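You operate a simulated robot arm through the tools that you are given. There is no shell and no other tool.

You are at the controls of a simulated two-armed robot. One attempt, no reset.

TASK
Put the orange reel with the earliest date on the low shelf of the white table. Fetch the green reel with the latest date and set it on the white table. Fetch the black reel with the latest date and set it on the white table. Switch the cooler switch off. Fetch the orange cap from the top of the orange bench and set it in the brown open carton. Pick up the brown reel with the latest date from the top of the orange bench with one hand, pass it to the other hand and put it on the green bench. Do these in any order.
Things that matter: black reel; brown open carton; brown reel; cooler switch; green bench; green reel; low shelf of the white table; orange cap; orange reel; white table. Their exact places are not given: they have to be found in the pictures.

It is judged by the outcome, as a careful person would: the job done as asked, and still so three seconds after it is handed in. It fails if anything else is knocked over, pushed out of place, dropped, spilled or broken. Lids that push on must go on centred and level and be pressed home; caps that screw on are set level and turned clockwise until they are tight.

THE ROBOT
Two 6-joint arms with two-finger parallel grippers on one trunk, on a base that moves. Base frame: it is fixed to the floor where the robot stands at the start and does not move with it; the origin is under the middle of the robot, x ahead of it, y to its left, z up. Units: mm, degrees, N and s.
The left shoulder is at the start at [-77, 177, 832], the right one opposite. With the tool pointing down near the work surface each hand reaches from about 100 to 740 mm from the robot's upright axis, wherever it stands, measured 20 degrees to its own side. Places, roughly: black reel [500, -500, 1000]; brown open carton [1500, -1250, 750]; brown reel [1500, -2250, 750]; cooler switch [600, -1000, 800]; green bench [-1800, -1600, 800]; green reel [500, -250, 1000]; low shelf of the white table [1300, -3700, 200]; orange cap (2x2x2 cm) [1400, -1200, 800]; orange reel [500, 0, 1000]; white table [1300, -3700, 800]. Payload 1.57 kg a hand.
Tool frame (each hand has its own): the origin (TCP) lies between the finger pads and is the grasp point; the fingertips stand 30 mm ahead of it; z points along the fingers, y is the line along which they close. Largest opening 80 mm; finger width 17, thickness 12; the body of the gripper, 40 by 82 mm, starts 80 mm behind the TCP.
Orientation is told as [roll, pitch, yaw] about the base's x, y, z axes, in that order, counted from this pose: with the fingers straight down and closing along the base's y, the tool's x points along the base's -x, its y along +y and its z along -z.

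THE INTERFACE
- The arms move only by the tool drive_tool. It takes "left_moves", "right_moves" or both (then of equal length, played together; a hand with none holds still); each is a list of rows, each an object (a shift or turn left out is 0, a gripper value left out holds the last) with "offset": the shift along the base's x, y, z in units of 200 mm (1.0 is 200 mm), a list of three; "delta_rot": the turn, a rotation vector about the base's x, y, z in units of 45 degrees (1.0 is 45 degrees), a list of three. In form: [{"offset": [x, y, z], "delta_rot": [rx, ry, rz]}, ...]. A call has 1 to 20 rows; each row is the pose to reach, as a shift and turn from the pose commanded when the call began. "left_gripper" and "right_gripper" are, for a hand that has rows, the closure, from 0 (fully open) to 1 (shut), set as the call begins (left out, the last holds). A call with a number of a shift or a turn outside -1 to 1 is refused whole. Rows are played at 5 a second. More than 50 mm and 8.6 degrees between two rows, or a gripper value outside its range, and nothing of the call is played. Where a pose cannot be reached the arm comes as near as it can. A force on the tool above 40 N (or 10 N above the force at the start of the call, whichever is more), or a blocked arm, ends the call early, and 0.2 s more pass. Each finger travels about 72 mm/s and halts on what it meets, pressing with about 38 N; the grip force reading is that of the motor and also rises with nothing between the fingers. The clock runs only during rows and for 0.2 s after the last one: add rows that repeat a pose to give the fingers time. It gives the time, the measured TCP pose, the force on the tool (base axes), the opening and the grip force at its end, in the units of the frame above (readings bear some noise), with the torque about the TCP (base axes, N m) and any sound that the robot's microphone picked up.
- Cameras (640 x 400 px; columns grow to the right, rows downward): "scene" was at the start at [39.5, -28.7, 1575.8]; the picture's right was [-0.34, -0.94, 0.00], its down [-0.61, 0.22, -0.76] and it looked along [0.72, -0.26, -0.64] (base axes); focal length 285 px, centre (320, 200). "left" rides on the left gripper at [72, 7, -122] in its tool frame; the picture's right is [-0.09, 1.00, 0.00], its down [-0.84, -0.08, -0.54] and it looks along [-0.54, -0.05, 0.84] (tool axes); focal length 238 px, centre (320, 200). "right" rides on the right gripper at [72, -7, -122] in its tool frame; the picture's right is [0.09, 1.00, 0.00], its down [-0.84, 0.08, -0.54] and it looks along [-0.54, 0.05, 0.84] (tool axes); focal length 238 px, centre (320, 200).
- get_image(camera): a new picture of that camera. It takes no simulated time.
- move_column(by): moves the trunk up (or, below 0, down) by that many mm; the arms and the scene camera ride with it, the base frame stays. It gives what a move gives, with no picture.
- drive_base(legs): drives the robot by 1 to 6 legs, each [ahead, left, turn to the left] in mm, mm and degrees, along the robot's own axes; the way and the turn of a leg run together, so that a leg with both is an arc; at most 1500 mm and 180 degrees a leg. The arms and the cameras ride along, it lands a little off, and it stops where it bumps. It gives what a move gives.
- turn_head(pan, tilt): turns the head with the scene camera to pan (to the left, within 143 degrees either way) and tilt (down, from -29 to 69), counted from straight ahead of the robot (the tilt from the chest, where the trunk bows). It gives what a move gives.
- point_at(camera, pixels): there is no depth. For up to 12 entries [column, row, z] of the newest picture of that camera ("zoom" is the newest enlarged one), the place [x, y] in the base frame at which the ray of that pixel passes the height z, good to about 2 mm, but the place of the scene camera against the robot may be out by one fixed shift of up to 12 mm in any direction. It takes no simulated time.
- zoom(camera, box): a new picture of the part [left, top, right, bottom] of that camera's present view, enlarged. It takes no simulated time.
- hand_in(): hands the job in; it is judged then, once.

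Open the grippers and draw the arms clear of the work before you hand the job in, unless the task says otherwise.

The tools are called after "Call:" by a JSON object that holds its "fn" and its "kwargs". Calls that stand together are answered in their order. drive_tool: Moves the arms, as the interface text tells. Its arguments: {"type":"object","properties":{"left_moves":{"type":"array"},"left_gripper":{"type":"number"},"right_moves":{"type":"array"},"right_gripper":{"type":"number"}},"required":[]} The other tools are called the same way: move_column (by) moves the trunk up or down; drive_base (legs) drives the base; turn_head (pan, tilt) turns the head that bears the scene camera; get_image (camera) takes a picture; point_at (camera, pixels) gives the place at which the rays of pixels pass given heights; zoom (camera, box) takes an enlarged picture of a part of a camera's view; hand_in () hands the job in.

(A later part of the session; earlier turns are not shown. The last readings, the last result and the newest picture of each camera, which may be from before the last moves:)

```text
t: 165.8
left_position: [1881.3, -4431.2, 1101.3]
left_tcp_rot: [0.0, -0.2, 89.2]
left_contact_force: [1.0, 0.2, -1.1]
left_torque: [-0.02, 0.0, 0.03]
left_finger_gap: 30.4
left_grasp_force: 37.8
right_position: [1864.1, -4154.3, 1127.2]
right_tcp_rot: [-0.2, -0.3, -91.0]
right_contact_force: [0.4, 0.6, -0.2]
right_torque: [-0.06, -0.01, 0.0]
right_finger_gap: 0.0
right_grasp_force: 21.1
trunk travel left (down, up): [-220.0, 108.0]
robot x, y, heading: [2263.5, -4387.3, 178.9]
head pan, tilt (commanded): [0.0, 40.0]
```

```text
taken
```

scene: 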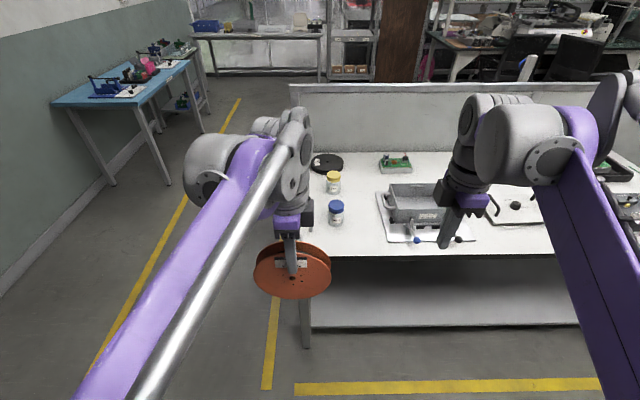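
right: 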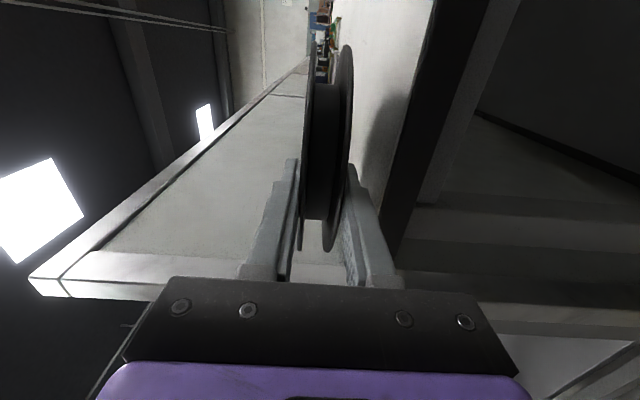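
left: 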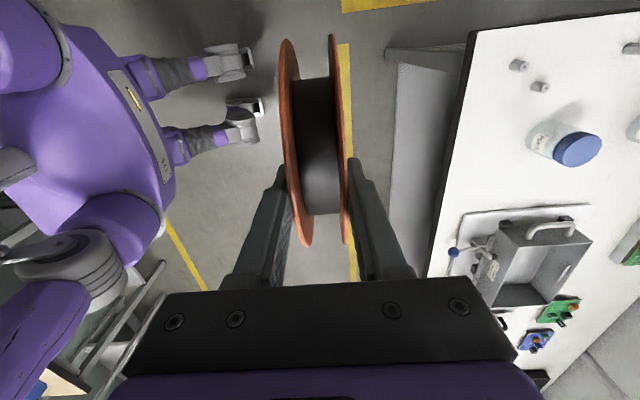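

Facing the east side, the low shelf's edge at row ~326 has no crossbar in front and the shelf looks empty. I measure its edge using the scene (400,326) and left camera (397,150).

Call:
{"fn": "zoom", "kwargs": {"camera": "scene", "box": [290, 240, 450, 360]}}

Call:
{"fn": "point_at", "kwargs": {"camera": "zoom", "pixels": [[300, 328, 150], [300, 328, 200], [300, 328, 250], [300, 342, 200], [300, 55, 780], [60, 375, 0]]}}

Call:
{"fn": "zoom", "kwargs": {"camera": "left", "box": [360, 40, 480, 280]}}

Call:
{"fn": "point_at", "kwargs": {"camera": "left", "pixels": [[396, 120, 150], [396, 120, 200], [396, 120, 250], [455, 120, 780]]}}

```text
3.33 times, centred on (370, 300) of scene
```

zoom: 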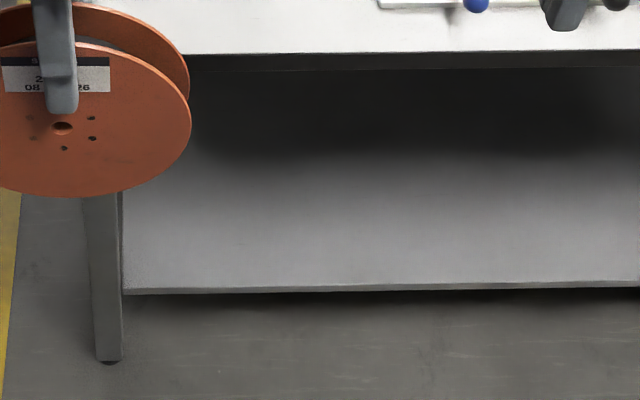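

```text
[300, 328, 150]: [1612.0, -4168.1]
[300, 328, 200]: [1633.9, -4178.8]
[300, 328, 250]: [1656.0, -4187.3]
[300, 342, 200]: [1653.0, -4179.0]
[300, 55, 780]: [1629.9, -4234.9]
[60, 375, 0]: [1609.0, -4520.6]
```

```text
1.67 times, centred on (420, 160) of left
```

zoom: 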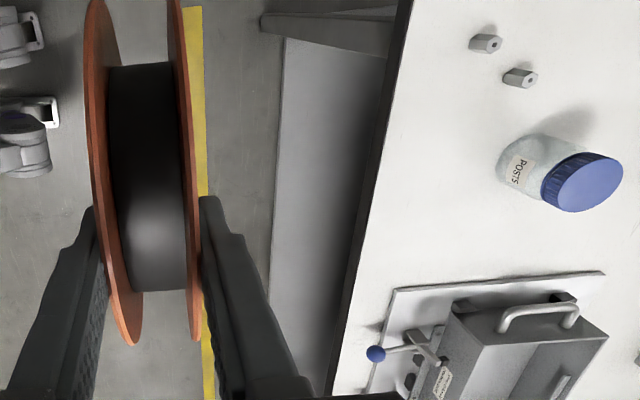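

```text
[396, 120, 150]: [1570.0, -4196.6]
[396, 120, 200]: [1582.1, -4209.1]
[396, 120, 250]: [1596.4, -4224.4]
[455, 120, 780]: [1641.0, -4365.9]
```

I redo the scene rays on the actual plate edge (zoom row 287 → raw (364,326)).

Call:
{"fn": "point_at", "kwargs": {"camera": "scene", "pixels": [[364, 326, 150], [364, 326, 200], [364, 326, 250], [364, 256.5, 780], [305, 346, 0]]}}

Call:
{"fn": "point_at", "kwargs": {"camera": "left", "pixels": [[395, 120, 150], [395, 120, 200], [395, 120, 250], [450, 120, 780]]}}

```text
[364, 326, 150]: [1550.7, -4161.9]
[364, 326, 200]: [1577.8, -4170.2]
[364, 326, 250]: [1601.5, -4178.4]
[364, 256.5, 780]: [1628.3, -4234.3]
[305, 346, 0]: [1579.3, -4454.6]
```

```text
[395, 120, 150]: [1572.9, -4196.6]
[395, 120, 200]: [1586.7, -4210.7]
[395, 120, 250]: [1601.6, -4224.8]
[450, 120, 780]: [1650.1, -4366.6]
```

The shelf edge is roughly x≈1595, z≈225±20. I shift the robot 130 mm to its right (north), lower the trunk fully, and lower the left hand 200 mm.

Call:
{"fn": "drive_base", "kwargs": {"legs": [[0, -130, 1]]}}

Call:
{"fn": "move_column", "kwargs": {"by": -220}}

Call:
{"fn": "drive_tool", "kwargs": {"left_moves": [{"offset": [-0.03, 0, -0.2]}, {"offset": [-0.06, 0, -0.4]}, {"offset": [-0.09, 0, -0.6]}, {"offset": [-0.12, 0, -0.8]}, {"offset": [-0.15, 0, -1.0]}]}}

Call:
{"fn": "drive_tool", "kwargs": {"left_moves": [{"offset": [-0.06, 0, -0.1], "delta_rot": [0, 0.167, 0]}, {"offset": [-0.12, 0, -0.2], "delta_rot": [0, 0.333, 0]}, {"offset": [-0.18, 0, -0.3], "delta_rot": [0, 0.5, 0]}, {"offset": [-0.24, 0, -0.4], "delta_rot": [0, 0.667, 0]}, {"offset": [-0.3, 0, -0.5], "delta_rot": [0, 0.833, 0]}, {"offset": [-0.36, 0, -0.6], "delta_rot": [0, 1.0, 0]}, {"offset": [-0.36, 0, -0.6], "delta_rot": [0, 1.0, 0]}]}}

Call:
{"fn": "get_image", "kwargs": {"camera": "left"}}

Call:
{"fn": "get_image", "kwargs": {"camera": "scene"}}

```text
t: 167.6
left_position: [1882.8, -4308.0, 1101.2]
left_tcp_rot: [0.0, -0.1, 90.4]
left_contact_force: [0.9, -0.1, -1.4]
left_torque: [0.0, 0.04, 0.0]
left_finger_gap: 30.8
left_grasp_force: 38.5
right_position: [1861.4, -4028.9, 1125.4]
right_tcp_rot: [-0.1, -0.3, -90.1]
right_contact_force: [0.0, 0.0, 0.1]
right_torque: [0.0, -0.02, 0.01]
right_finger_gap: 0.0
right_grasp_force: 21.6
trunk travel left (down, up): [-220.0, 108.0]
robot x, y, heading: [2267.7, -4257.1, -180.0]
head pan, tilt (commanded): [0.0, 40.0]
```

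```text
t: 169.9
left_position: [1882.9, -4308.5, 882.6]
left_tcp_rot: [0.0, -0.2, 90.2]
left_contact_force: [-0.4, 0.1, -1.4]
left_torque: [-0.03, -0.03, -0.03]
left_finger_gap: 30.7
left_grasp_force: 38.1
right_position: [1862.0, -4029.9, 906.1]
right_tcp_rot: [-0.1, -0.3, -89.9]
right_contact_force: [0.1, 0.0, 0.3]
right_torque: [-0.01, 0.02, 0.03]
right_finger_gap: 0.1
right_grasp_force: 21.4
trunk travel left (down, up): [0.0, 328.0]
robot x, y, heading: [2265.5, -4259.0, -179.8]
head pan, tilt (commanded): [0.0, 40.0]
```

```text
t: 171.1
left_position: [1851.5, -4308.5, 680.9]
left_tcp_rot: [-0.1, -0.2, 90.3]
left_contact_force: [0.4, 0.4, -1.5]
left_torque: [0.02, 0.0, 0.0]
left_finger_gap: 30.8
left_grasp_force: 38.4
right_position: [1860.8, -4029.9, 904.6]
right_tcp_rot: [0.0, -0.3, -90.0]
right_contact_force: [0.3, -0.9, -0.7]
right_torque: [-0.03, 0.02, -0.03]
right_finger_gap: 0.0
right_grasp_force: 21.7
trunk travel left (down, up): [0.0, 328.0]
robot x, y, heading: [2261.5, -4259.3, -180.1]
head pan, tilt (commanded): [0.0, 40.0]
```

```text
t: 172.7
left_position: [1779.8, -4309.9, 560.6]
left_tcp_rot: [45.1, -0.3, 90.2]
left_contact_force: [-0.5, -0.6, -0.7]
left_torque: [0.04, -0.05, -0.01]
left_finger_gap: 30.7
left_grasp_force: 38.0
right_position: [1861.9, -4030.0, 905.9]
right_tcp_rot: [0.0, -0.3, -90.0]
right_contact_force: [0.6, -0.3, 0.7]
right_torque: [-0.03, 0.0, 0.02]
right_finger_gap: 0.0
right_grasp_force: 21.4
trunk travel left (down, up): [0.0, 328.0]
robot x, y, heading: [2269.5, -4258.7, -179.9]
head pan, tilt (commanded): [0.0, 40.0]
```

```text
taken
```

left: 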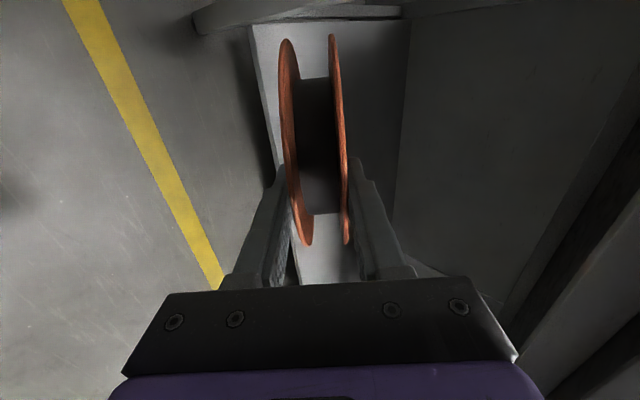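

```text
taken
```

scene: 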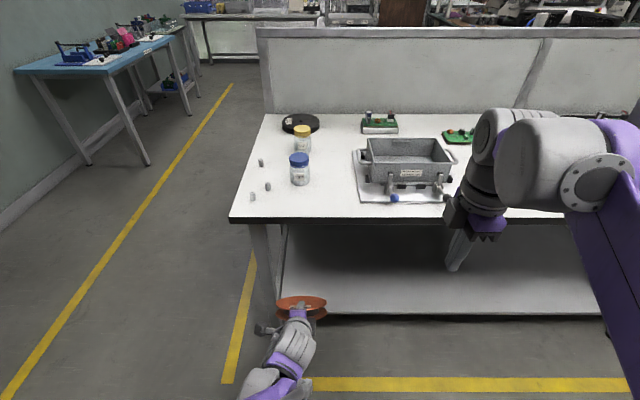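

The orange reel is at [1780,-4310,561], a bit close to the south leg, so I shift 70 mm more to the north. Then I rotate the hand the remaining 45° to fingers-forward at about z≈420.

Call:
{"fn": "drive_base", "kwargs": {"legs": [[0, -70, 0]]}}

Call:
{"fn": "drive_tool", "kwargs": {"left_moves": [{"offset": [-0.08, 0, -0.1], "delta_rot": [0, 0.167, 0]}, {"offset": [-0.16, 0, -0.2], "delta_rot": [0, 0.333, 0]}, {"offset": [-0.24, 0, -0.3], "delta_rot": [0, 0.5, 0]}, {"offset": [-0.32, 0, -0.4], "delta_rot": [0, 0.667, 0]}, {"offset": [-0.4, 0, -0.52], "delta_rot": [0, 0.833, 0]}, {"offset": [-0.46, 0, -0.65], "delta_rot": [0, 1.0, 0]}, {"offset": [-0.46, 0, -0.65], "delta_rot": [0, 1.0, 0]}]}}

Call:
{"fn": "get_image", "kwargs": {"camera": "left"}}

Call:
{"fn": "get_image", "kwargs": {"camera": "scene"}}

```text
t: 174.0
left_position: [1780.3, -4239.8, 560.4]
left_tcp_rot: [45.0, -0.2, 90.1]
left_contact_force: [0.3, -0.8, -2.1]
left_torque: [-0.04, -0.04, -0.01]
left_finger_gap: 30.8
left_grasp_force: 37.9
right_position: [1861.8, -3959.7, 905.3]
right_tcp_rot: [-0.1, -0.2, -90.0]
right_contact_force: [0.2, 0.3, 0.1]
right_torque: [-0.01, 0.0, -0.02]
right_finger_gap: 0.1
right_grasp_force: 21.4
trunk travel left (down, up): [0.0, 328.0]
robot x, y, heading: [2263.3, -4186.1, -179.8]
head pan, tilt (commanded): [0.0, 40.0]
```

```text
t: 175.6
left_position: [1685.5, -4238.1, 431.0]
left_tcp_rot: [89.9, -0.3, 89.8]
left_contact_force: [0.0, 0.1, -1.2]
left_torque: [0.01, -0.03, 0.01]
left_finger_gap: 30.7
left_grasp_force: 37.4
right_position: [1859.5, -3959.7, 905.9]
right_tcp_rot: [0.0, -0.4, -90.0]
right_contact_force: [0.5, 0.1, -0.2]
right_torque: [-0.02, 0.01, 0.03]
right_finger_gap: 0.0
right_grasp_force: 21.1
trunk travel left (down, up): [0.0, 328.0]
robot x, y, heading: [2261.5, -4191.8, -179.7]
head pan, tilt (commanded): [0.0, 40.0]
```

```text
taken
```

left: 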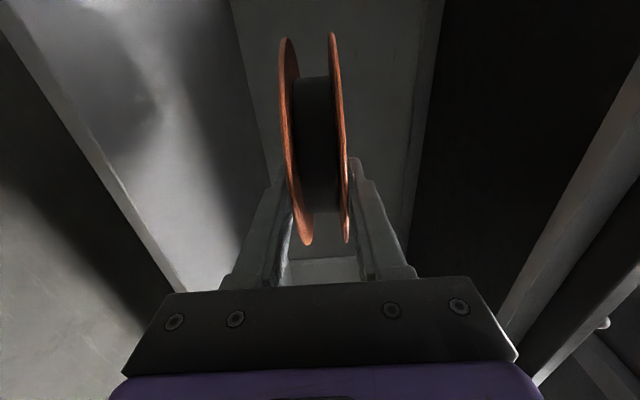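

```text
taken
```

scene: 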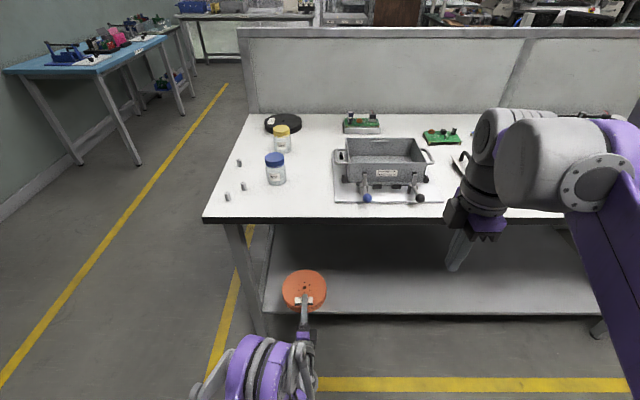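

The hand is level at [1685,-4238,431] and the plate's edge runs from (10,15) to (185,290) in the left view. I zoom there to compute its exact position.

Call:
{"fn": "zoom", "kwargs": {"camera": "left", "box": [60, 120, 220, 300]}}

Call:
{"fn": "point_at", "kwargs": {"camera": "zoom", "pixels": [[300, 180, 200], [300, 180, 240], [320, 180, 200], [320, 180, 240], [340, 180, 200], [340, 180, 240]]}}

```text
2.22 times, centred on (140, 210) of left
```

zoom: 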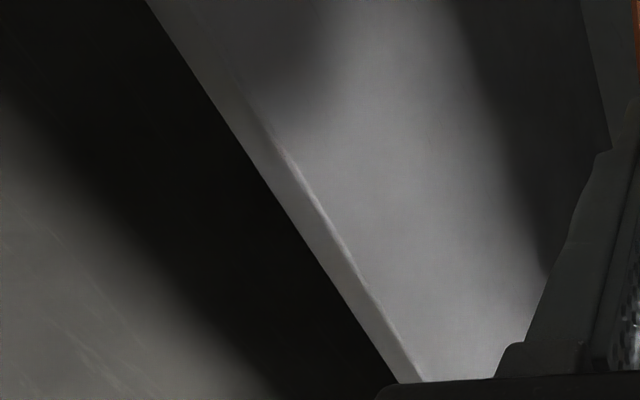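

```text
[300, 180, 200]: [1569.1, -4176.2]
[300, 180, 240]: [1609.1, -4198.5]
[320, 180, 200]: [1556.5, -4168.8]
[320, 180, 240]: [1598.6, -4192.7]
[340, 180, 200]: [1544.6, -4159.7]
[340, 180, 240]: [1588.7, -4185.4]
```

The shelf plate's top edge solves to about x≈1591, z≈215. I lower the hand to z≈265 at x≈1685 and check that it is reachable.

Call:
{"fn": "drive_tool", "kwargs": {"left_moves": [{"offset": [0, 0, -0.15]}, {"offset": [0, 0, -0.3]}, {"offset": [0, 0, -0.45]}, {"offset": [0, 0, -0.6]}, {"offset": [0, 0, -0.75]}, {"offset": [0, 0, -0.83]}, {"offset": [0, 0, -0.83]}]}}

Call:
{"fn": "get_image", "kwargs": {"camera": "left"}}

Call:
{"fn": "get_image", "kwargs": {"camera": "scene"}}

```text
t: 177.2
left_position: [1683.1, -4240.2, 336.3]
left_tcp_rot: [89.9, -0.4, 89.7]
left_contact_force: [0.3, 0.5, -2.2]
left_torque: [0.02, -0.08, 0.01]
left_finger_gap: 30.5
left_grasp_force: 38.1
left hand out of reach, approached as far as the arm can: row 1, 2, 3, 4, 5, 6, 7
right_position: [1861.7, -3959.1, 905.9]
right_tcp_rot: [-0.1, -0.3, -90.1]
right_contact_force: [0.2, 0.1, 0.4]
right_torque: [-0.03, 0.0, 0.01]
right_finger_gap: 0.0
right_grasp_force: 21.3
trunk travel left (down, up): [0.0, 328.0]
robot x, y, heading: [2265.7, -4187.6, -180.3]
head pan, tilt (commanded): [0.0, 40.0]
```

```text
taken
```

left: 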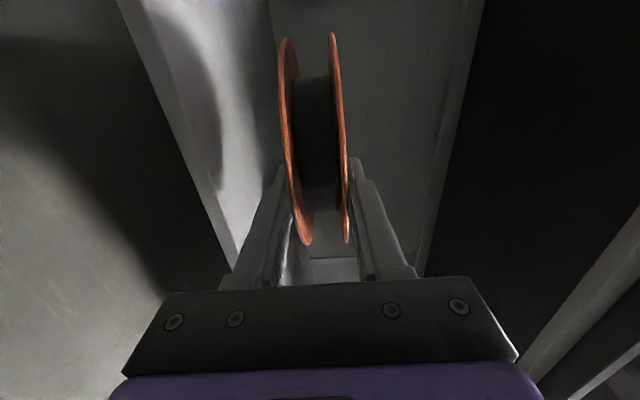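

```text
taken
```

scene: 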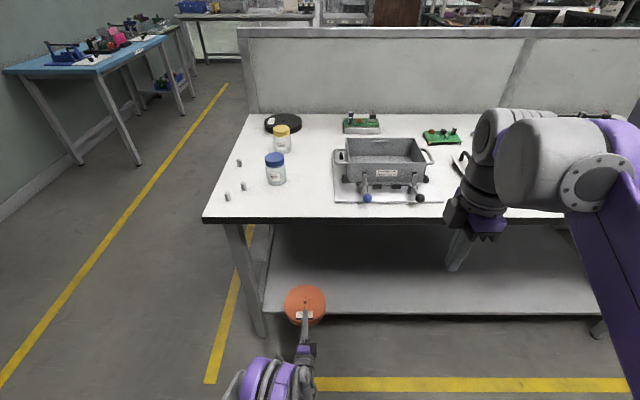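

The arm stops at z=336 here, probably limited by the wrist bend. I back the base up 110 mm and reach further forward, which flattens the forearm.

Call:
{"fn": "drive_base", "kwargs": {"legs": [[-110, 0, 0]]}}

Call:
{"fn": "drive_tool", "kwargs": {"left_moves": [{"offset": [-0.15, 0, -0.03]}, {"offset": [-0.3, 0, -0.06]}, {"offset": [-0.45, 0, -0.1]}, {"offset": [-0.6, 0, -0.15]}, {"offset": [-0.6, 0, -0.25]}, {"offset": [-0.6, 0, -0.35]}, {"offset": [-0.6, 0, -0.35]}]}}

Call:
{"fn": "get_image", "kwargs": {"camera": "scene"}}

```text
t: 178.4
left_position: [1789.6, -4237.4, 335.4]
left_tcp_rot: [89.9, -0.3, 89.8]
left_contact_force: [-0.2, 0.1, -1.3]
left_torque: [0.01, -0.09, 0.01]
left_finger_gap: 30.8
left_grasp_force: 38.5
right_position: [1968.7, -3959.6, 906.9]
right_tcp_rot: [-0.1, -0.3, -90.0]
right_contact_force: [-0.2, -0.1, 0.3]
right_torque: [0.0, 0.01, -0.04]
right_finger_gap: 0.3
right_grasp_force: 20.9
trunk travel left (down, up): [0.0, 328.0]
robot x, y, heading: [2374.5, -4190.2, -179.8]
head pan, tilt (commanded): [0.0, 40.0]
```

```text
t: 180.0
left_position: [1690.3, -4244.2, 349.5]
left_tcp_rot: [89.8, -0.3, 89.8]
left_contact_force: [-0.9, -0.9, -2.1]
left_torque: [-0.01, -0.11, -0.02]
left_finger_gap: 30.8
left_grasp_force: 38.0
left hand out of reach, approached as far as the arm can: row 1, 2, 3, 4, 5, 6, 7
right_position: [1967.0, -3959.1, 905.8]
right_tcp_rot: [-0.1, -0.4, -90.0]
right_contact_force: [0.1, -0.1, -0.1]
right_torque: [0.01, -0.03, 0.03]
right_finger_gap: 0.1
right_grasp_force: 21.6
trunk travel left (down, up): [0.0, 328.0]
robot x, y, heading: [2371.8, -4188.0, -179.6]
head pan, tilt (commanded): [0.0, 40.0]
```

```text
taken
```

scene: 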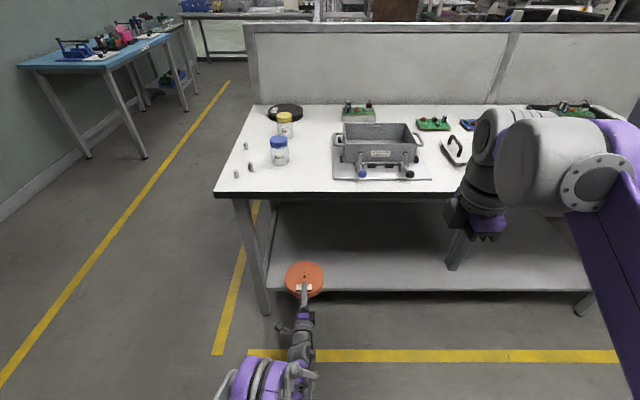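

The limit persists at z≈350, so it isn't the distance. I back up 150 mm to be clear of the table and explore: first moving the hand outward (left, −y) by 150 mm and lowering.

Call:
{"fn": "drive_base", "kwargs": {"legs": [[-150, 0, 0]]}}

Call:
{"fn": "drive_tool", "kwargs": {"left_moves": [{"offset": [0, -0.2, 0]}, {"offset": [0, -0.4, 0]}, {"offset": [0, -0.6, 0]}, {"offset": [0, -0.75, 0]}, {"offset": [0, -0.75, -0.2]}, {"offset": [0, -0.75, -0.4]}, {"offset": [0, -0.75, -0.6]}, {"offset": [0, -0.75, -0.6]}]}}

Call:
{"fn": "turn_head", "kwargs": {"pan": 0, "tilt": 65}}

Call:
{"fn": "get_image", "kwargs": {"camera": "scene"}}

Call:
{"fn": "get_image", "kwargs": {"camera": "right"}}

```text
t: 181.4
left_position: [1840.0, -4243.9, 349.1]
left_tcp_rot: [89.8, -0.3, 89.8]
left_contact_force: [0.7, 0.1, -1.2]
left_torque: [0.01, -0.11, -0.03]
left_finger_gap: 30.6
left_grasp_force: 37.7
right_position: [2119.6, -3958.5, 905.6]
right_tcp_rot: [-0.1, -0.3, -90.1]
right_contact_force: [0.0, -0.7, 0.4]
right_torque: [0.06, -0.01, -0.04]
right_finger_gap: 0.0
right_grasp_force: 20.9
trunk travel left (down, up): [0.0, 328.0]
robot x, y, heading: [2523.2, -4187.1, -179.9]
head pan, tilt (commanded): [0.0, 40.0]
```

```text
t: 183.2
left_position: [1861.6, -4361.5, 334.6]
left_tcp_rot: [89.1, -0.2, 92.6]
left_contact_force: [0.1, 0.5, -1.2]
left_torque: [-0.01, -0.06, 0.04]
left_finger_gap: 30.6
left_grasp_force: 37.7
left hand out of reach, approached as far as the arm can: row 3, 4, 5, 6, 7, 8
right_position: [2117.7, -3959.1, 905.8]
right_tcp_rot: [-0.1, -0.3, -90.0]
right_contact_force: [0.7, -0.6, -0.8]
right_torque: [-0.01, 0.05, 0.04]
right_finger_gap: 0.0
right_grasp_force: 21.0
trunk travel left (down, up): [0.0, 328.0]
robot x, y, heading: [2524.6, -4185.9, -179.8]
head pan, tilt (commanded): [0.0, 40.0]
```

```text
t: 184.1
left_position: [1861.8, -4361.8, 333.5]
left_tcp_rot: [89.1, -0.3, 92.6]
left_contact_force: [-0.1, 0.3, -1.3]
left_torque: [0.01, -0.09, -0.02]
left_finger_gap: 30.5
left_grasp_force: 38.2
right_position: [2118.7, -3957.8, 906.0]
right_tcp_rot: [0.0, -0.2, -90.1]
right_contact_force: [-0.2, 1.0, -0.4]
right_torque: [-0.03, 0.0, -0.01]
right_finger_gap: 0.2
right_grasp_force: 21.2
trunk travel left (down, up): [0.0, 328.0]
robot x, y, heading: [2524.8, -4185.4, -180.0]
head pan, tilt (commanded): [0.0, 65.0]
```

```text
taken
```

scene: 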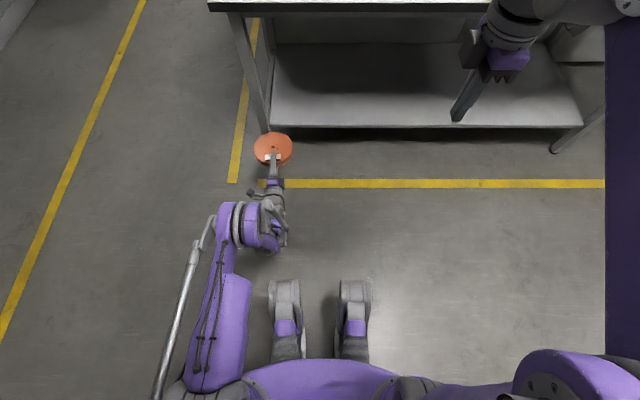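

```text
taken
```

right: 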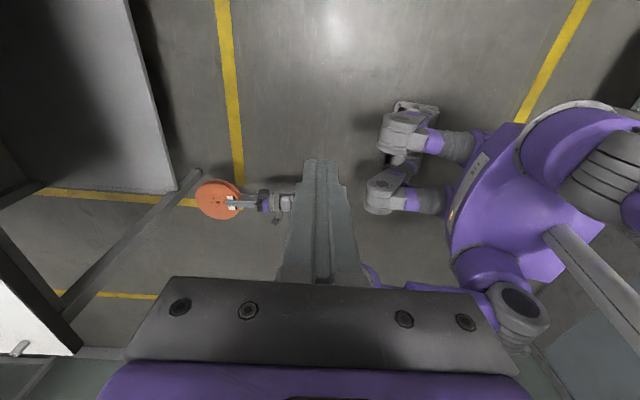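

The arm's forearm points straight down with the wrist bent forward, which seems to be the limit. I test a 22° downward pitch and see how low the hand can then go.

Call:
{"fn": "drive_tool", "kwargs": {"left_moves": [{"offset": [0, 0.1, 0], "delta_rot": [0, -0.17, 0]}, {"offset": [0, 0.2, 0], "delta_rot": [0, -0.34, 0]}, {"offset": [0, 0.3, 0], "delta_rot": [0, -0.5, 0]}, {"offset": [0, 0.3, -0.15], "delta_rot": [0, -0.5, 0]}, {"offset": [0, 0.3, -0.3], "delta_rot": [0, -0.5, 0]}, {"offset": [0, 0.3, -0.45], "delta_rot": [0, -0.5, 0]}, {"offset": [0, 0.3, -0.6], "delta_rot": [0, -0.5, 0]}, {"offset": [0, 0.3, -0.6], "delta_rot": [0, -0.5, 0]}]}}

```text
t: 185.8
left_position: [1869.0, -4304.0, 254.2]
left_tcp_rot: [66.6, 0.8, 92.5]
left_contact_force: [0.1, -0.9, -1.3]
left_torque: [0.04, -0.05, -0.01]
left_finger_gap: 30.5
left_grasp_force: 38.0
left hand out of reach, approached as far as the arm can: row 2, 3, 6, 7, 8
right_position: [2118.7, -3958.3, 905.1]
right_tcp_rot: [-0.1, -0.3, -90.1]
right_contact_force: [-0.2, -0.2, 0.2]
right_torque: [0.01, 0.0, 0.0]
right_finger_gap: 0.0
right_grasp_force: 21.2
trunk travel left (down, up): [0.0, 328.0]
robot x, y, heading: [2521.5, -4181.6, -180.1]
head pan, tilt (commanded): [0.0, 65.0]
```

At 23° down-pitch it reaches z=254, so the wrist centre's lowest height is about 340. I'll set the reel with a ~34° tilt, far rim first on the shelf, then lower the near side on the lower finger outside the plate edge. First I raise the hand and set the 34° pitch with yaw 90.

Call:
{"fn": "drive_tool", "kwargs": {"left_moves": [{"offset": [0, 0.03, 0.15], "delta_rot": [0.003, -0.04, -0.01]}, {"offset": [0, 0.06, 0.3], "delta_rot": [0.006, -0.08, -0.02]}, {"offset": [0, 0.1, 0.45], "delta_rot": [0.009, -0.12, -0.03]}, {"offset": [0, 0.14, 0.6], "delta_rot": [0.012, -0.16, -0.04]}, {"offset": [0, 0.17, 0.72], "delta_rot": [0.015, -0.2, -0.05]}, {"offset": [0, 0.2, 0.83], "delta_rot": [0.018, -0.236, -0.056]}, {"offset": [0, 0.2, 0.83], "delta_rot": [0.018, -0.236, -0.056]}]}}

Call:
{"fn": "drive_base", "kwargs": {"legs": [[240, 0, 0]]}}

Call:
{"fn": "get_image", "kwargs": {"camera": "left"}}

Call:
{"fn": "turn_head", "kwargs": {"pan": 8, "tilt": 50}}

Call:
{"fn": "get_image", "kwargs": {"camera": "scene"}}

```text
t: 187.4
left_position: [1869.8, -4266.0, 419.8]
left_tcp_rot: [56.0, 0.3, 89.9]
left_contact_force: [-0.8, 0.0, -1.7]
left_torque: [0.02, -0.07, -0.01]
left_finger_gap: 30.8
left_grasp_force: 38.2
right_position: [2118.8, -3957.7, 906.0]
right_tcp_rot: [-0.1, -0.3, -90.1]
right_contact_force: [0.0, -0.1, 0.2]
right_torque: [0.04, 0.0, 0.01]
right_finger_gap: 0.2
right_grasp_force: 21.6
trunk travel left (down, up): [0.0, 328.0]
robot x, y, heading: [2527.3, -4186.8, -179.7]
head pan, tilt (commanded): [0.0, 65.0]
```

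```text
t: 189.2
left_position: [1627.0, -4269.3, 418.0]
left_tcp_rot: [55.9, 0.2, 90.2]
left_contact_force: [0.0, 0.2, -1.5]
left_torque: [-0.01, -0.08, 0.0]
left_finger_gap: 30.5
left_grasp_force: 38.5
right_position: [1874.2, -3961.1, 905.0]
right_tcp_rot: [-0.1, -0.3, -89.8]
right_contact_force: [-0.9, 0.2, 0.5]
right_torque: [0.02, -0.01, 0.0]
right_finger_gap: 0.0
right_grasp_force: 21.4
trunk travel left (down, up): [0.0, 328.0]
robot x, y, heading: [2278.1, -4188.9, -179.7]
head pan, tilt (commanded): [0.0, 65.0]
```

```text
taken
```

left: 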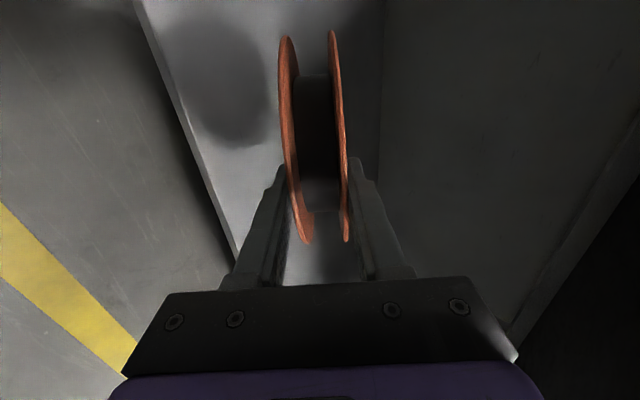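

```text
t: 190.0
left_position: [1626.8, -4269.7, 418.5]
left_tcp_rot: [55.9, 0.2, 90.1]
left_contact_force: [0.2, -0.3, -1.4]
left_torque: [-0.01, -0.08, -0.01]
left_finger_gap: 30.7
left_grasp_force: 38.3
right_position: [1874.4, -3960.6, 905.8]
right_tcp_rot: [-0.1, -0.3, -89.8]
right_contact_force: [-0.5, -0.4, 0.6]
right_torque: [0.01, 0.02, 0.02]
right_finger_gap: 0.0
right_grasp_force: 21.3
trunk travel left (down, up): [0.0, 328.0]
robot x, y, heading: [2280.1, -4189.4, -179.8]
head pan, tilt (commanded): [8.0, 50.0]
```

```text
taken
```

scene: 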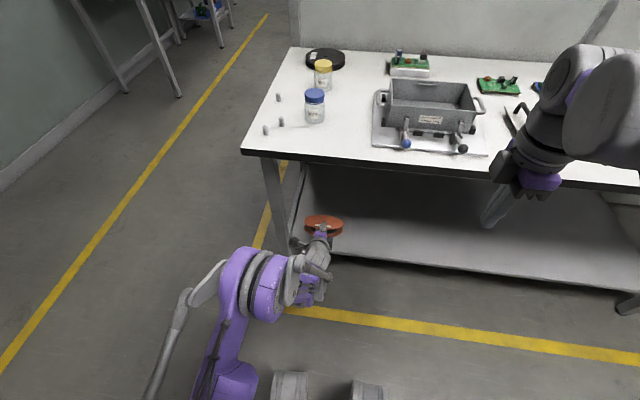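

The hand is at [1627,-4269,418] with 34° pitch. I zoom the left view on the plate edge to refine its position.

Call:
{"fn": "zoom", "kwargs": {"camera": "left", "box": [130, 40, 290, 240]}}

Call:
{"fn": "point_at", "kwargs": {"camera": "zoom", "pixels": [[240, 200, 200], [240, 200, 230], [260, 200, 200], [260, 200, 230], [280, 200, 200], [280, 200, 230]]}}

```text
2.00 times, centred on (210, 140) of left
```

zoom: 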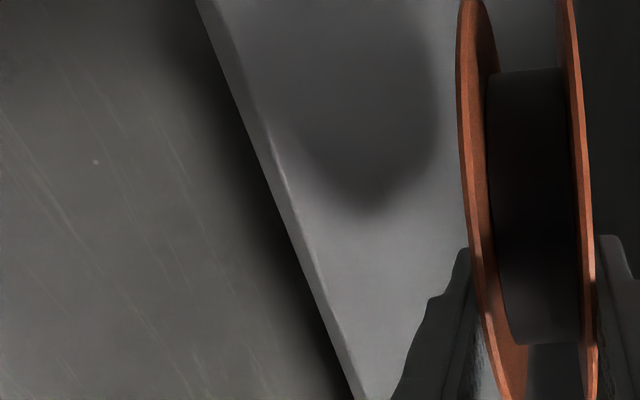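

```text
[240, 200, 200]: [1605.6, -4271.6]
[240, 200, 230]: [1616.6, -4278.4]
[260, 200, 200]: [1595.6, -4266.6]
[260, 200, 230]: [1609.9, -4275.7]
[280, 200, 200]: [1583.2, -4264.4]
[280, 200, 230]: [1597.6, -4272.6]
```

The edge is at about x≈1588 (z≈215). I move the reel to x≈1588 and lower to z≈318, expecting the far rim to touch near z≈303.

Call:
{"fn": "drive_tool", "kwargs": {"left_moves": [{"offset": [-0.06, 0, -0.1]}, {"offset": [-0.12, 0, -0.2]}, {"offset": [-0.19, 0, -0.3]}, {"offset": [-0.19, 0, -0.4]}, {"offset": [-0.19, 0, -0.5]}, {"offset": [-0.19, 0, -0.5]}]}}

Call:
{"fn": "get_image", "kwargs": {"camera": "left"}}

Call:
{"fn": "zoom", "kwargs": {"camera": "scene", "box": [240, 170, 420, 310]}}

```text
t: 191.4
left_position: [1588.4, -4269.3, 318.3]
left_tcp_rot: [56.0, 0.1, 90.1]
left_contact_force: [0.7, 0.1, -1.4]
left_torque: [-0.02, -0.04, 0.03]
left_finger_gap: 30.3
left_grasp_force: 38.6
right_position: [1872.8, -3960.1, 905.4]
right_tcp_rot: [-0.1, -0.3, -89.8]
right_contact_force: [0.3, 0.0, 0.0]
right_torque: [-0.01, 0.01, 0.0]
right_finger_gap: 0.0
right_grasp_force: 20.9
trunk travel left (down, up): [0.0, 328.0]
robot x, y, heading: [2278.1, -4185.8, -179.8]
head pan, tilt (commanded): [8.0, 50.0]
```

```text
taken
```

left: 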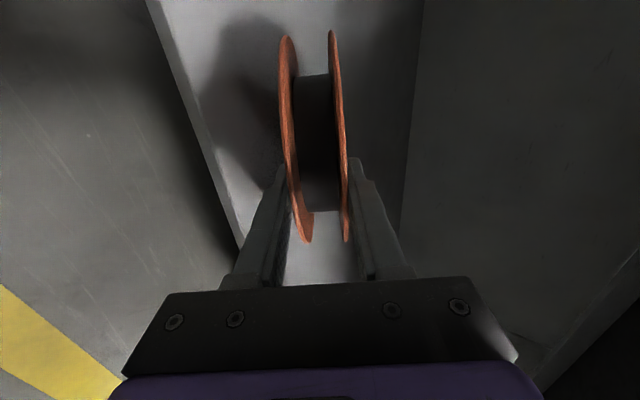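

```text
2.86 times, centred on (330, 240) of scene
```

zoom: 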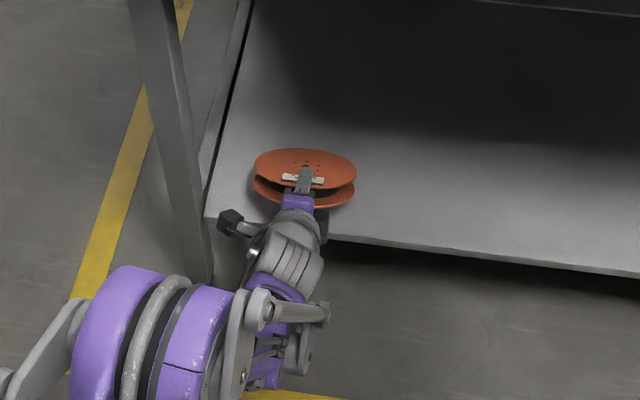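

The reel is tilted over the shelf with its far rim descending. I lower in small steps watching the force.

Call:
{"fn": "drive_tool", "kwargs": {"left_moves": [{"offset": [0, 0, -0.015]}, {"offset": [0, 0, -0.03]}, {"offset": [0, 0, -0.045]}, {"offset": [0, 0, -0.045]}]}}

Call:
{"fn": "drive_tool", "kwargs": {"left_moves": [{"offset": [0, 0, -0.01]}, {"offset": [0, 0, -0.015]}, {"offset": [0, 0, -0.015]}]}}

Call:
{"fn": "drive_tool", "kwargs": {"left_moves": [{"offset": [0, 0, -0.01]}, {"offset": [0, 0, -0.015]}, {"offset": [0, 0, -0.015]}]}}

```text
t: 192.4
left_position: [1588.5, -4269.8, 308.3]
left_tcp_rot: [56.0, 0.2, 90.1]
left_contact_force: [0.0, 0.1, -1.6]
left_torque: [-0.03, -0.07, 0.01]
left_finger_gap: 30.8
left_grasp_force: 37.4
right_position: [1873.7, -3960.7, 905.7]
right_tcp_rot: [-0.1, -0.3, -89.8]
right_contact_force: [0.3, 0.4, -0.2]
right_torque: [0.0, -0.01, -0.01]
right_finger_gap: 0.0
right_grasp_force: 20.9
trunk travel left (down, up): [0.0, 328.0]
robot x, y, heading: [2281.3, -4185.7, -179.8]
head pan, tilt (commanded): [8.0, 50.0]
```

```text
t: 193.2
left_position: [1587.9, -4268.9, 307.0]
left_tcp_rot: [56.1, 0.2, 90.1]
left_contact_force: [3.6, -0.7, 10.8]
left_torque: [-0.01, 0.87, 0.07]
left_finger_gap: 30.6
left_grasp_force: 37.9
right_position: [1874.7, -3961.0, 906.5]
right_tcp_rot: [-0.1, -0.3, -89.9]
right_contact_force: [0.7, 0.5, -0.5]
right_torque: [0.02, 0.0, 0.02]
right_finger_gap: 0.2
right_grasp_force: 21.3
trunk travel left (down, up): [0.0, 328.0]
robot x, y, heading: [2279.7, -4190.6, -179.7]
head pan, tilt (commanded): [8.0, 50.0]
```

```text
t: 194.0
left_position: [1588.6, -4269.5, 304.4]
left_tcp_rot: [56.3, 0.1, 90.1]
left_contact_force: [9.4, 1.4, 25.7]
left_torque: [0.09, 1.98, -0.05]
left_finger_gap: 31.0
left_grasp_force: 37.9
right_position: [1876.2, -3960.4, 906.8]
right_tcp_rot: [-0.2, -0.3, -89.7]
right_contact_force: [0.2, -0.5, 0.0]
right_torque: [-0.02, -0.01, -0.02]
right_finger_gap: 0.0
right_grasp_force: 21.0
trunk travel left (down, up): [0.0, 328.0]
robot x, y, heading: [2277.8, -4184.2, -179.9]
head pan, tilt (commanded): [8.0, 50.0]
```

Contact at z≈308 puts the shelf top at z≈220 and its edge at x≈1592. I relieve the pressure by 3 mm, then open the gripper in stages so the reel's near side settles on the lower finger.

Call:
{"fn": "drive_tool", "kwargs": {"left_moves": [{"offset": [0, 0, 0.01]}, {"offset": [0, 0, 0.016]}, {"offset": [0, 0, 0.016]}]}}

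Call:
{"fn": "drive_tool", "kwargs": {"left_moves": [{"offset": [0, 0, 0]}, {"offset": [0, 0, 0]}, {"offset": [0, 0, 0]}], "left_gripper": 0.5}}

Call:
{"fn": "get_image", "kwargs": {"camera": "left"}}

Call:
{"fn": "zoom", "kwargs": {"camera": "scene", "box": [240, 170, 420, 310]}}

```text
t: 194.8
left_position: [1588.5, -4270.3, 306.0]
left_tcp_rot: [56.0, 0.2, 90.2]
left_contact_force: [-1.5, 0.9, 5.3]
left_torque: [0.16, 0.94, -0.05]
left_finger_gap: 30.9
left_grasp_force: 37.5
right_position: [1875.6, -3961.2, 906.7]
right_tcp_rot: [-0.2, -0.3, -89.8]
right_contact_force: [0.0, -0.2, 0.3]
right_torque: [-0.01, 0.0, 0.02]
right_finger_gap: 0.0
right_grasp_force: 21.3
trunk travel left (down, up): [0.0, 328.0]
robot x, y, heading: [2276.0, -4188.1, -179.8]
head pan, tilt (commanded): [8.0, 50.0]
```

```text
t: 195.6
left_position: [1589.5, -4270.6, 305.6]
left_tcp_rot: [56.0, 0.3, 90.2]
left_contact_force: [-0.2, 0.5, 0.0]
left_torque: [-0.01, 0.02, 0.03]
left_finger_gap: 40.7
left_grasp_force: 0.2
right_position: [1875.4, -3960.4, 906.0]
right_tcp_rot: [-0.1, -0.3, -89.8]
right_contact_force: [-1.1, 0.3, 0.0]
right_torque: [0.01, 0.0, 0.0]
right_finger_gap: 0.0
right_grasp_force: 21.5
trunk travel left (down, up): [0.0, 328.0]
robot x, y, heading: [2278.7, -4185.0, -179.9]
head pan, tilt (commanded): [8.0, 50.0]
```

```text
taken
```

left: 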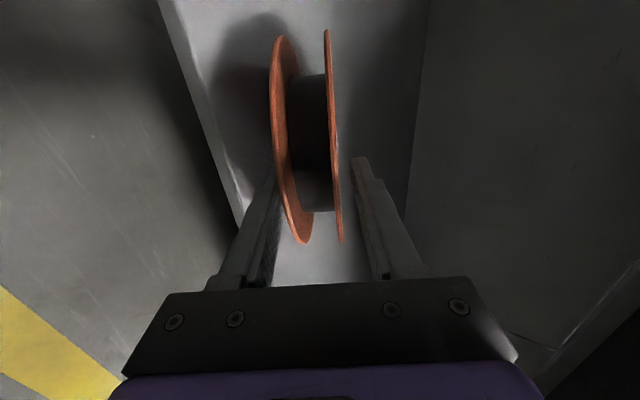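

```text
2.86 times, centred on (330, 240) of scene
```

zoom: 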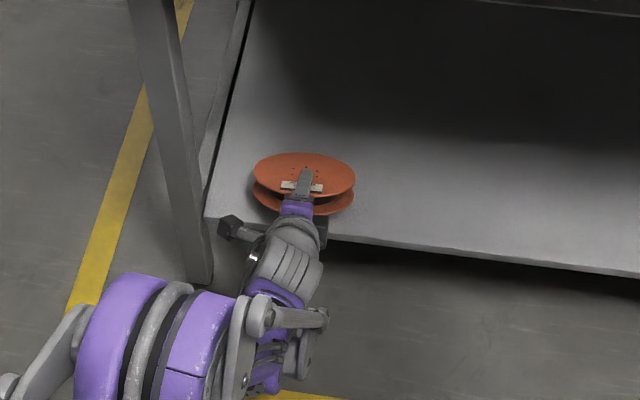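

The reel now rests between the shelf (far rim) and the lower finger. I open further in two stages.

Call:
{"fn": "drive_tool", "kwargs": {"left_moves": [{"offset": [0, 0, 0]}, {"offset": [0, 0, 0]}, {"offset": [0, 0, 0]}], "left_gripper": 0.3}}

Call:
{"fn": "drive_tool", "kwargs": {"left_moves": [{"offset": [0, 0, 0]}, {"offset": [0, 0, 0]}, {"offset": [0, 0, 0]}, {"offset": [0, 0, 0]}], "left_gripper": 0.0}}

Call:
{"fn": "get_image", "kwargs": {"camera": "left"}}

Call:
{"fn": "zoom", "kwargs": {"camera": "scene", "box": [240, 170, 420, 310]}}

```text
t: 196.4
left_position: [1588.0, -4269.4, 306.5]
left_tcp_rot: [55.9, 0.2, 90.3]
left_contact_force: [-0.9, -0.1, -0.5]
left_torque: [-0.02, 0.0, -0.02]
left_finger_gap: 56.6
left_grasp_force: 0.8
right_position: [1874.0, -3960.9, 904.3]
right_tcp_rot: [-0.1, -0.3, -89.8]
right_contact_force: [-0.7, 0.2, 0.7]
right_torque: [0.02, -0.02, 0.0]
right_finger_gap: 0.1
right_grasp_force: 21.0
trunk travel left (down, up): [0.0, 328.0]
robot x, y, heading: [2281.4, -4188.9, -179.7]
head pan, tilt (commanded): [8.0, 50.0]
```

```text
t: 197.4
left_position: [1588.5, -4270.1, 306.5]
left_tcp_rot: [56.0, 0.2, 90.2]
left_contact_force: [0.5, 0.3, -0.4]
left_torque: [-0.02, -0.01, -0.02]
left_finger_gap: 80.1
left_grasp_force: 0.0
right_position: [1874.0, -3960.6, 905.5]
right_tcp_rot: [0.0, -0.4, -89.8]
right_contact_force: [-0.4, 0.3, -0.2]
right_torque: [-0.02, 0.0, 0.02]
right_finger_gap: 0.3
right_grasp_force: 21.8
trunk travel left (down, up): [0.0, 328.0]
robot x, y, heading: [2278.9, -4187.1, -179.7]
head pan, tilt (commanded): [8.0, 50.0]
```

```text
taken
```

left: 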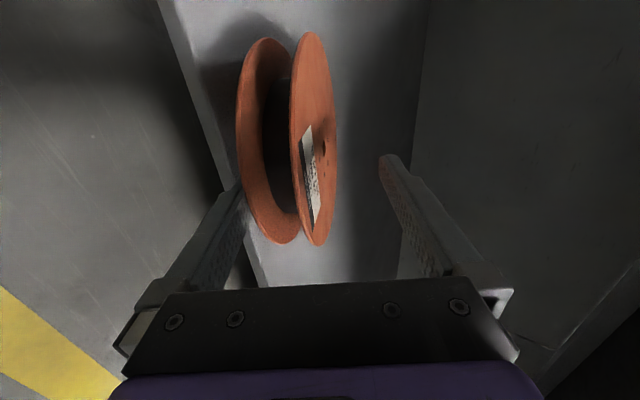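

```text
2.86 times, centred on (330, 240) of scene
```

zoom: 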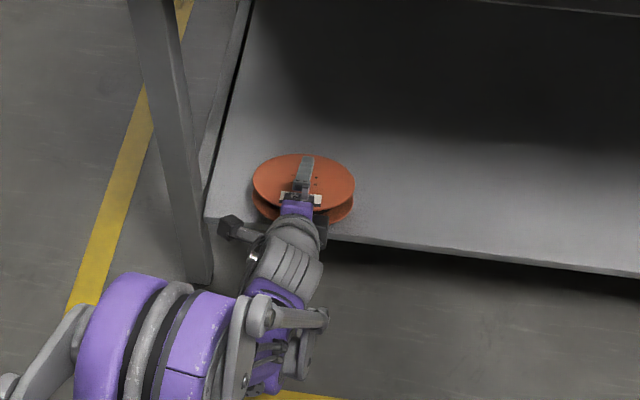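

The reel is resting on the lower finger at a smaller tilt, all calm. I now lower the hand slowly, backing 15 mm in the first part so the fingertip passes outside the shelf edge.

Call:
{"fn": "drive_tool", "kwargs": {"left_moves": [{"offset": [0.0125, 0, -0.02]}, {"offset": [0.025, 0, -0.04]}, {"offset": [0.0375, 0, -0.06]}, {"offset": [0.05, 0, -0.08]}, {"offset": [0.0625, 0, -0.1]}, {"offset": [0.075, 0, -0.12]}, {"offset": [0.075, 0, -0.14]}, {"offset": [0.075, 0, -0.16]}, {"offset": [0.075, 0, -0.16]}]}}

Call:
{"fn": "get_image", "kwargs": {"camera": "left"}}

Call:
{"fn": "zoom", "kwargs": {"camera": "scene", "box": [240, 170, 420, 310]}}

```text
t: 199.4
left_position: [1604.2, -4269.9, 274.9]
left_tcp_rot: [56.0, 0.2, 90.3]
left_contact_force: [0.3, 0.6, -1.3]
left_torque: [0.03, 0.02, -0.01]
left_finger_gap: 79.9
left_grasp_force: 0.0
right_position: [1874.0, -3961.1, 905.4]
right_tcp_rot: [-0.1, -0.3, -89.8]
right_contact_force: [0.1, -0.3, 0.0]
right_torque: [0.01, 0.01, 0.0]
right_finger_gap: 0.0
right_grasp_force: 21.5
trunk travel left (down, up): [0.0, 328.0]
robot x, y, heading: [2280.4, -4188.4, -179.7]
head pan, tilt (commanded): [8.0, 50.0]
```

```text
taken
```

left: 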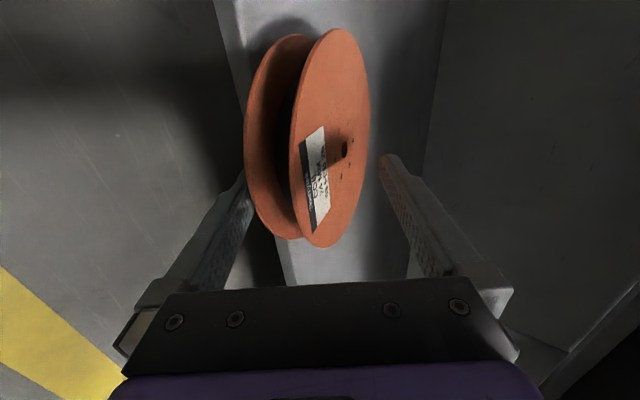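

```text
2.86 times, centred on (330, 240) of scene
```

zoom: 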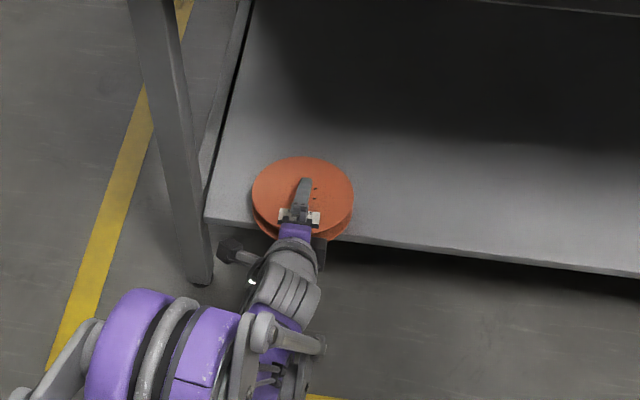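

The reel is flattening onto the shelf. I continue down another 20 mm slowly.

Call:
{"fn": "drive_tool", "kwargs": {"left_moves": [{"offset": [0, 0, -0.02]}, {"offset": [0, 0, -0.04]}, {"offset": [0, 0, -0.06]}, {"offset": [0, 0, -0.08]}, {"offset": [0, 0, -0.1]}, {"offset": [0, 0, -0.1]}]}}

Call:
{"fn": "get_image", "kwargs": {"camera": "left"}}

Call:
{"fn": "zoom", "kwargs": {"camera": "scene", "box": [240, 170, 420, 310]}}

```text
t: 200.8
left_position: [1604.0, -4268.5, 254.6]
left_tcp_rot: [56.0, 0.2, 90.2]
left_contact_force: [1.6, 0.3, -1.5]
left_torque: [0.0, 0.01, 0.02]
left_finger_gap: 80.0
left_grasp_force: 0.0
right_position: [1874.9, -3960.3, 906.2]
right_tcp_rot: [-0.1, -0.3, -89.9]
right_contact_force: [-0.1, 0.1, 0.2]
right_torque: [0.02, -0.03, -0.01]
right_finger_gap: 0.0
right_grasp_force: 21.3
trunk travel left (down, up): [0.0, 328.0]
robot x, y, heading: [2278.0, -4189.1, -179.7]
head pan, tilt (commanded): [8.0, 50.0]
```

```text
taken
```

left: 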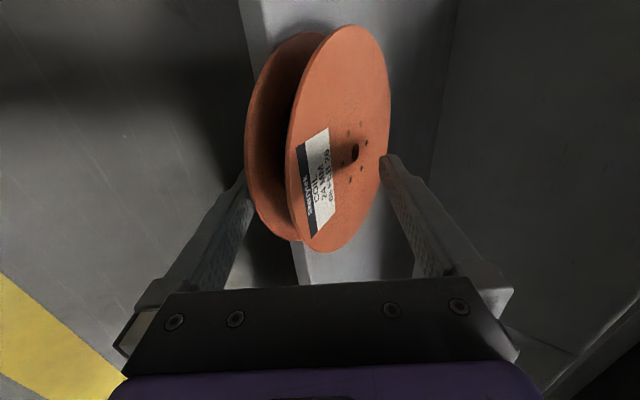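

```text
2.86 times, centred on (330, 240) of scene
```

zoom: 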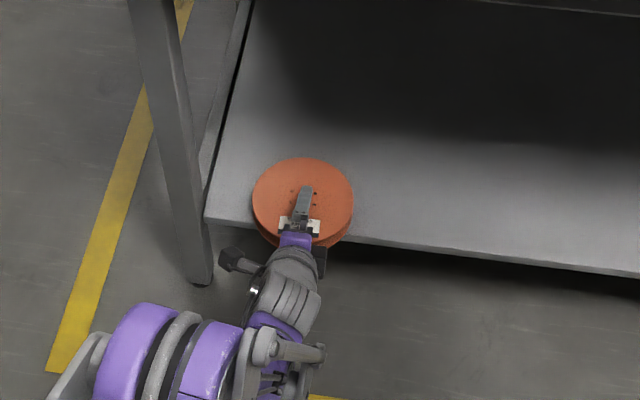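

It's close to flat now. I lower another 8 mm and compare.

Call:
{"fn": "drive_tool", "kwargs": {"left_moves": [{"offset": [0.005, 0, -0.02]}, {"offset": [0.01, 0, -0.04]}, {"offset": [0.01, 0, -0.04]}]}}

Call:
{"fn": "get_image", "kwargs": {"camera": "left"}}

Call:
{"fn": "zoom", "kwargs": {"camera": "scene", "box": [280, 190, 380, 270]}}

```text
t: 201.6
left_position: [1605.7, -4269.9, 245.9]
left_tcp_rot: [56.0, 0.2, 90.2]
left_contact_force: [0.2, 0.2, 0.7]
left_torque: [0.02, -0.04, 0.0]
left_finger_gap: 79.8
left_grasp_force: 0.0
right_position: [1874.6, -3960.2, 905.4]
right_tcp_rot: [-0.1, -0.3, -89.7]
right_contact_force: [-0.3, 0.0, -0.7]
right_torque: [0.01, 0.02, 0.01]
right_finger_gap: 0.0
right_grasp_force: 20.9
trunk travel left (down, up): [0.0, 328.0]
robot x, y, heading: [2279.4, -4191.1, -179.7]
head pan, tilt (commanded): [8.0, 50.0]
```

```text
taken
```

left: 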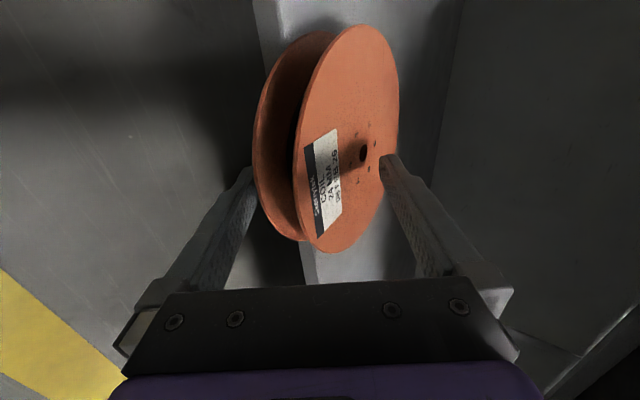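

```text
5.00 times, centred on (330, 230) of scene
```

zoom: 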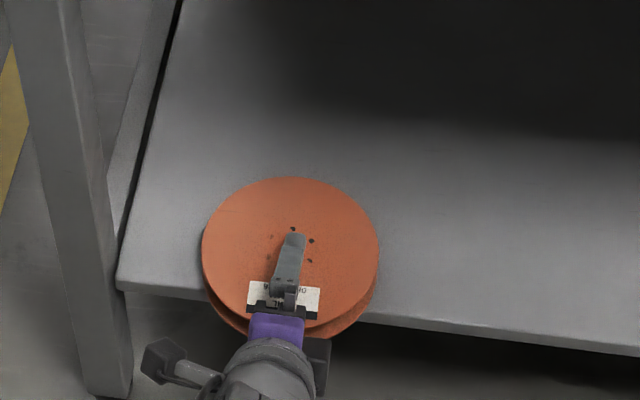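

The reel is flat on the shelf with its hub inside the edge. I lower 4 mm more to free the lower finger, then withdraw along the finger direction (back and up).

Call:
{"fn": "drive_tool", "kwargs": {"left_moves": [{"offset": [0, 0, -0.01]}, {"offset": [0, 0, -0.02]}, {"offset": [0.04, 0, 0.007]}, {"offset": [0.1, 0, 0.047]}, {"offset": [0.18, 0, 0.1]}, {"offset": [0.28, 0, 0.168]}, {"offset": [0.38, 0, 0.235]}, {"offset": [0.38, 0, 0.235]}]}}

Call:
{"fn": "get_image", "kwargs": {"camera": "left"}}

Call:
{"fn": "zoom", "kwargs": {"camera": "scene", "box": [280, 190, 380, 270]}}

```text
t: 203.4
left_position: [1682.8, -4270.2, 293.2]
left_tcp_rot: [55.9, 0.2, 90.2]
left_contact_force: [-0.9, -0.5, -0.2]
left_torque: [-0.01, -0.02, -0.03]
left_finger_gap: 80.4
left_grasp_force: 0.0
right_position: [1874.1, -3960.7, 906.1]
right_tcp_rot: [-0.1, -0.4, -89.9]
right_contact_force: [-0.7, -0.2, -0.3]
right_torque: [-0.04, 0.02, 0.0]
right_finger_gap: 0.0
right_grasp_force: 21.0
trunk travel left (down, up): [0.0, 328.0]
robot x, y, heading: [2280.4, -4189.7, -179.7]
head pan, tilt (commanded): [8.0, 50.0]
```

```text
taken
```

left: 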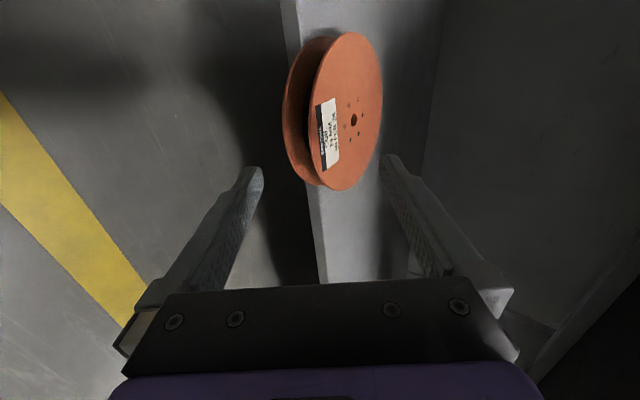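

```text
5.00 times, centred on (330, 230) of scene
```

zoom: 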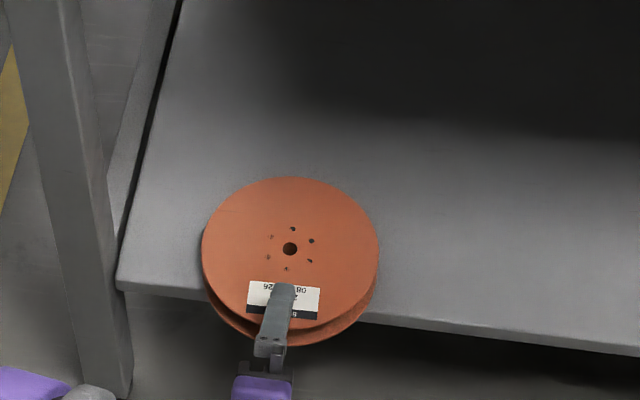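

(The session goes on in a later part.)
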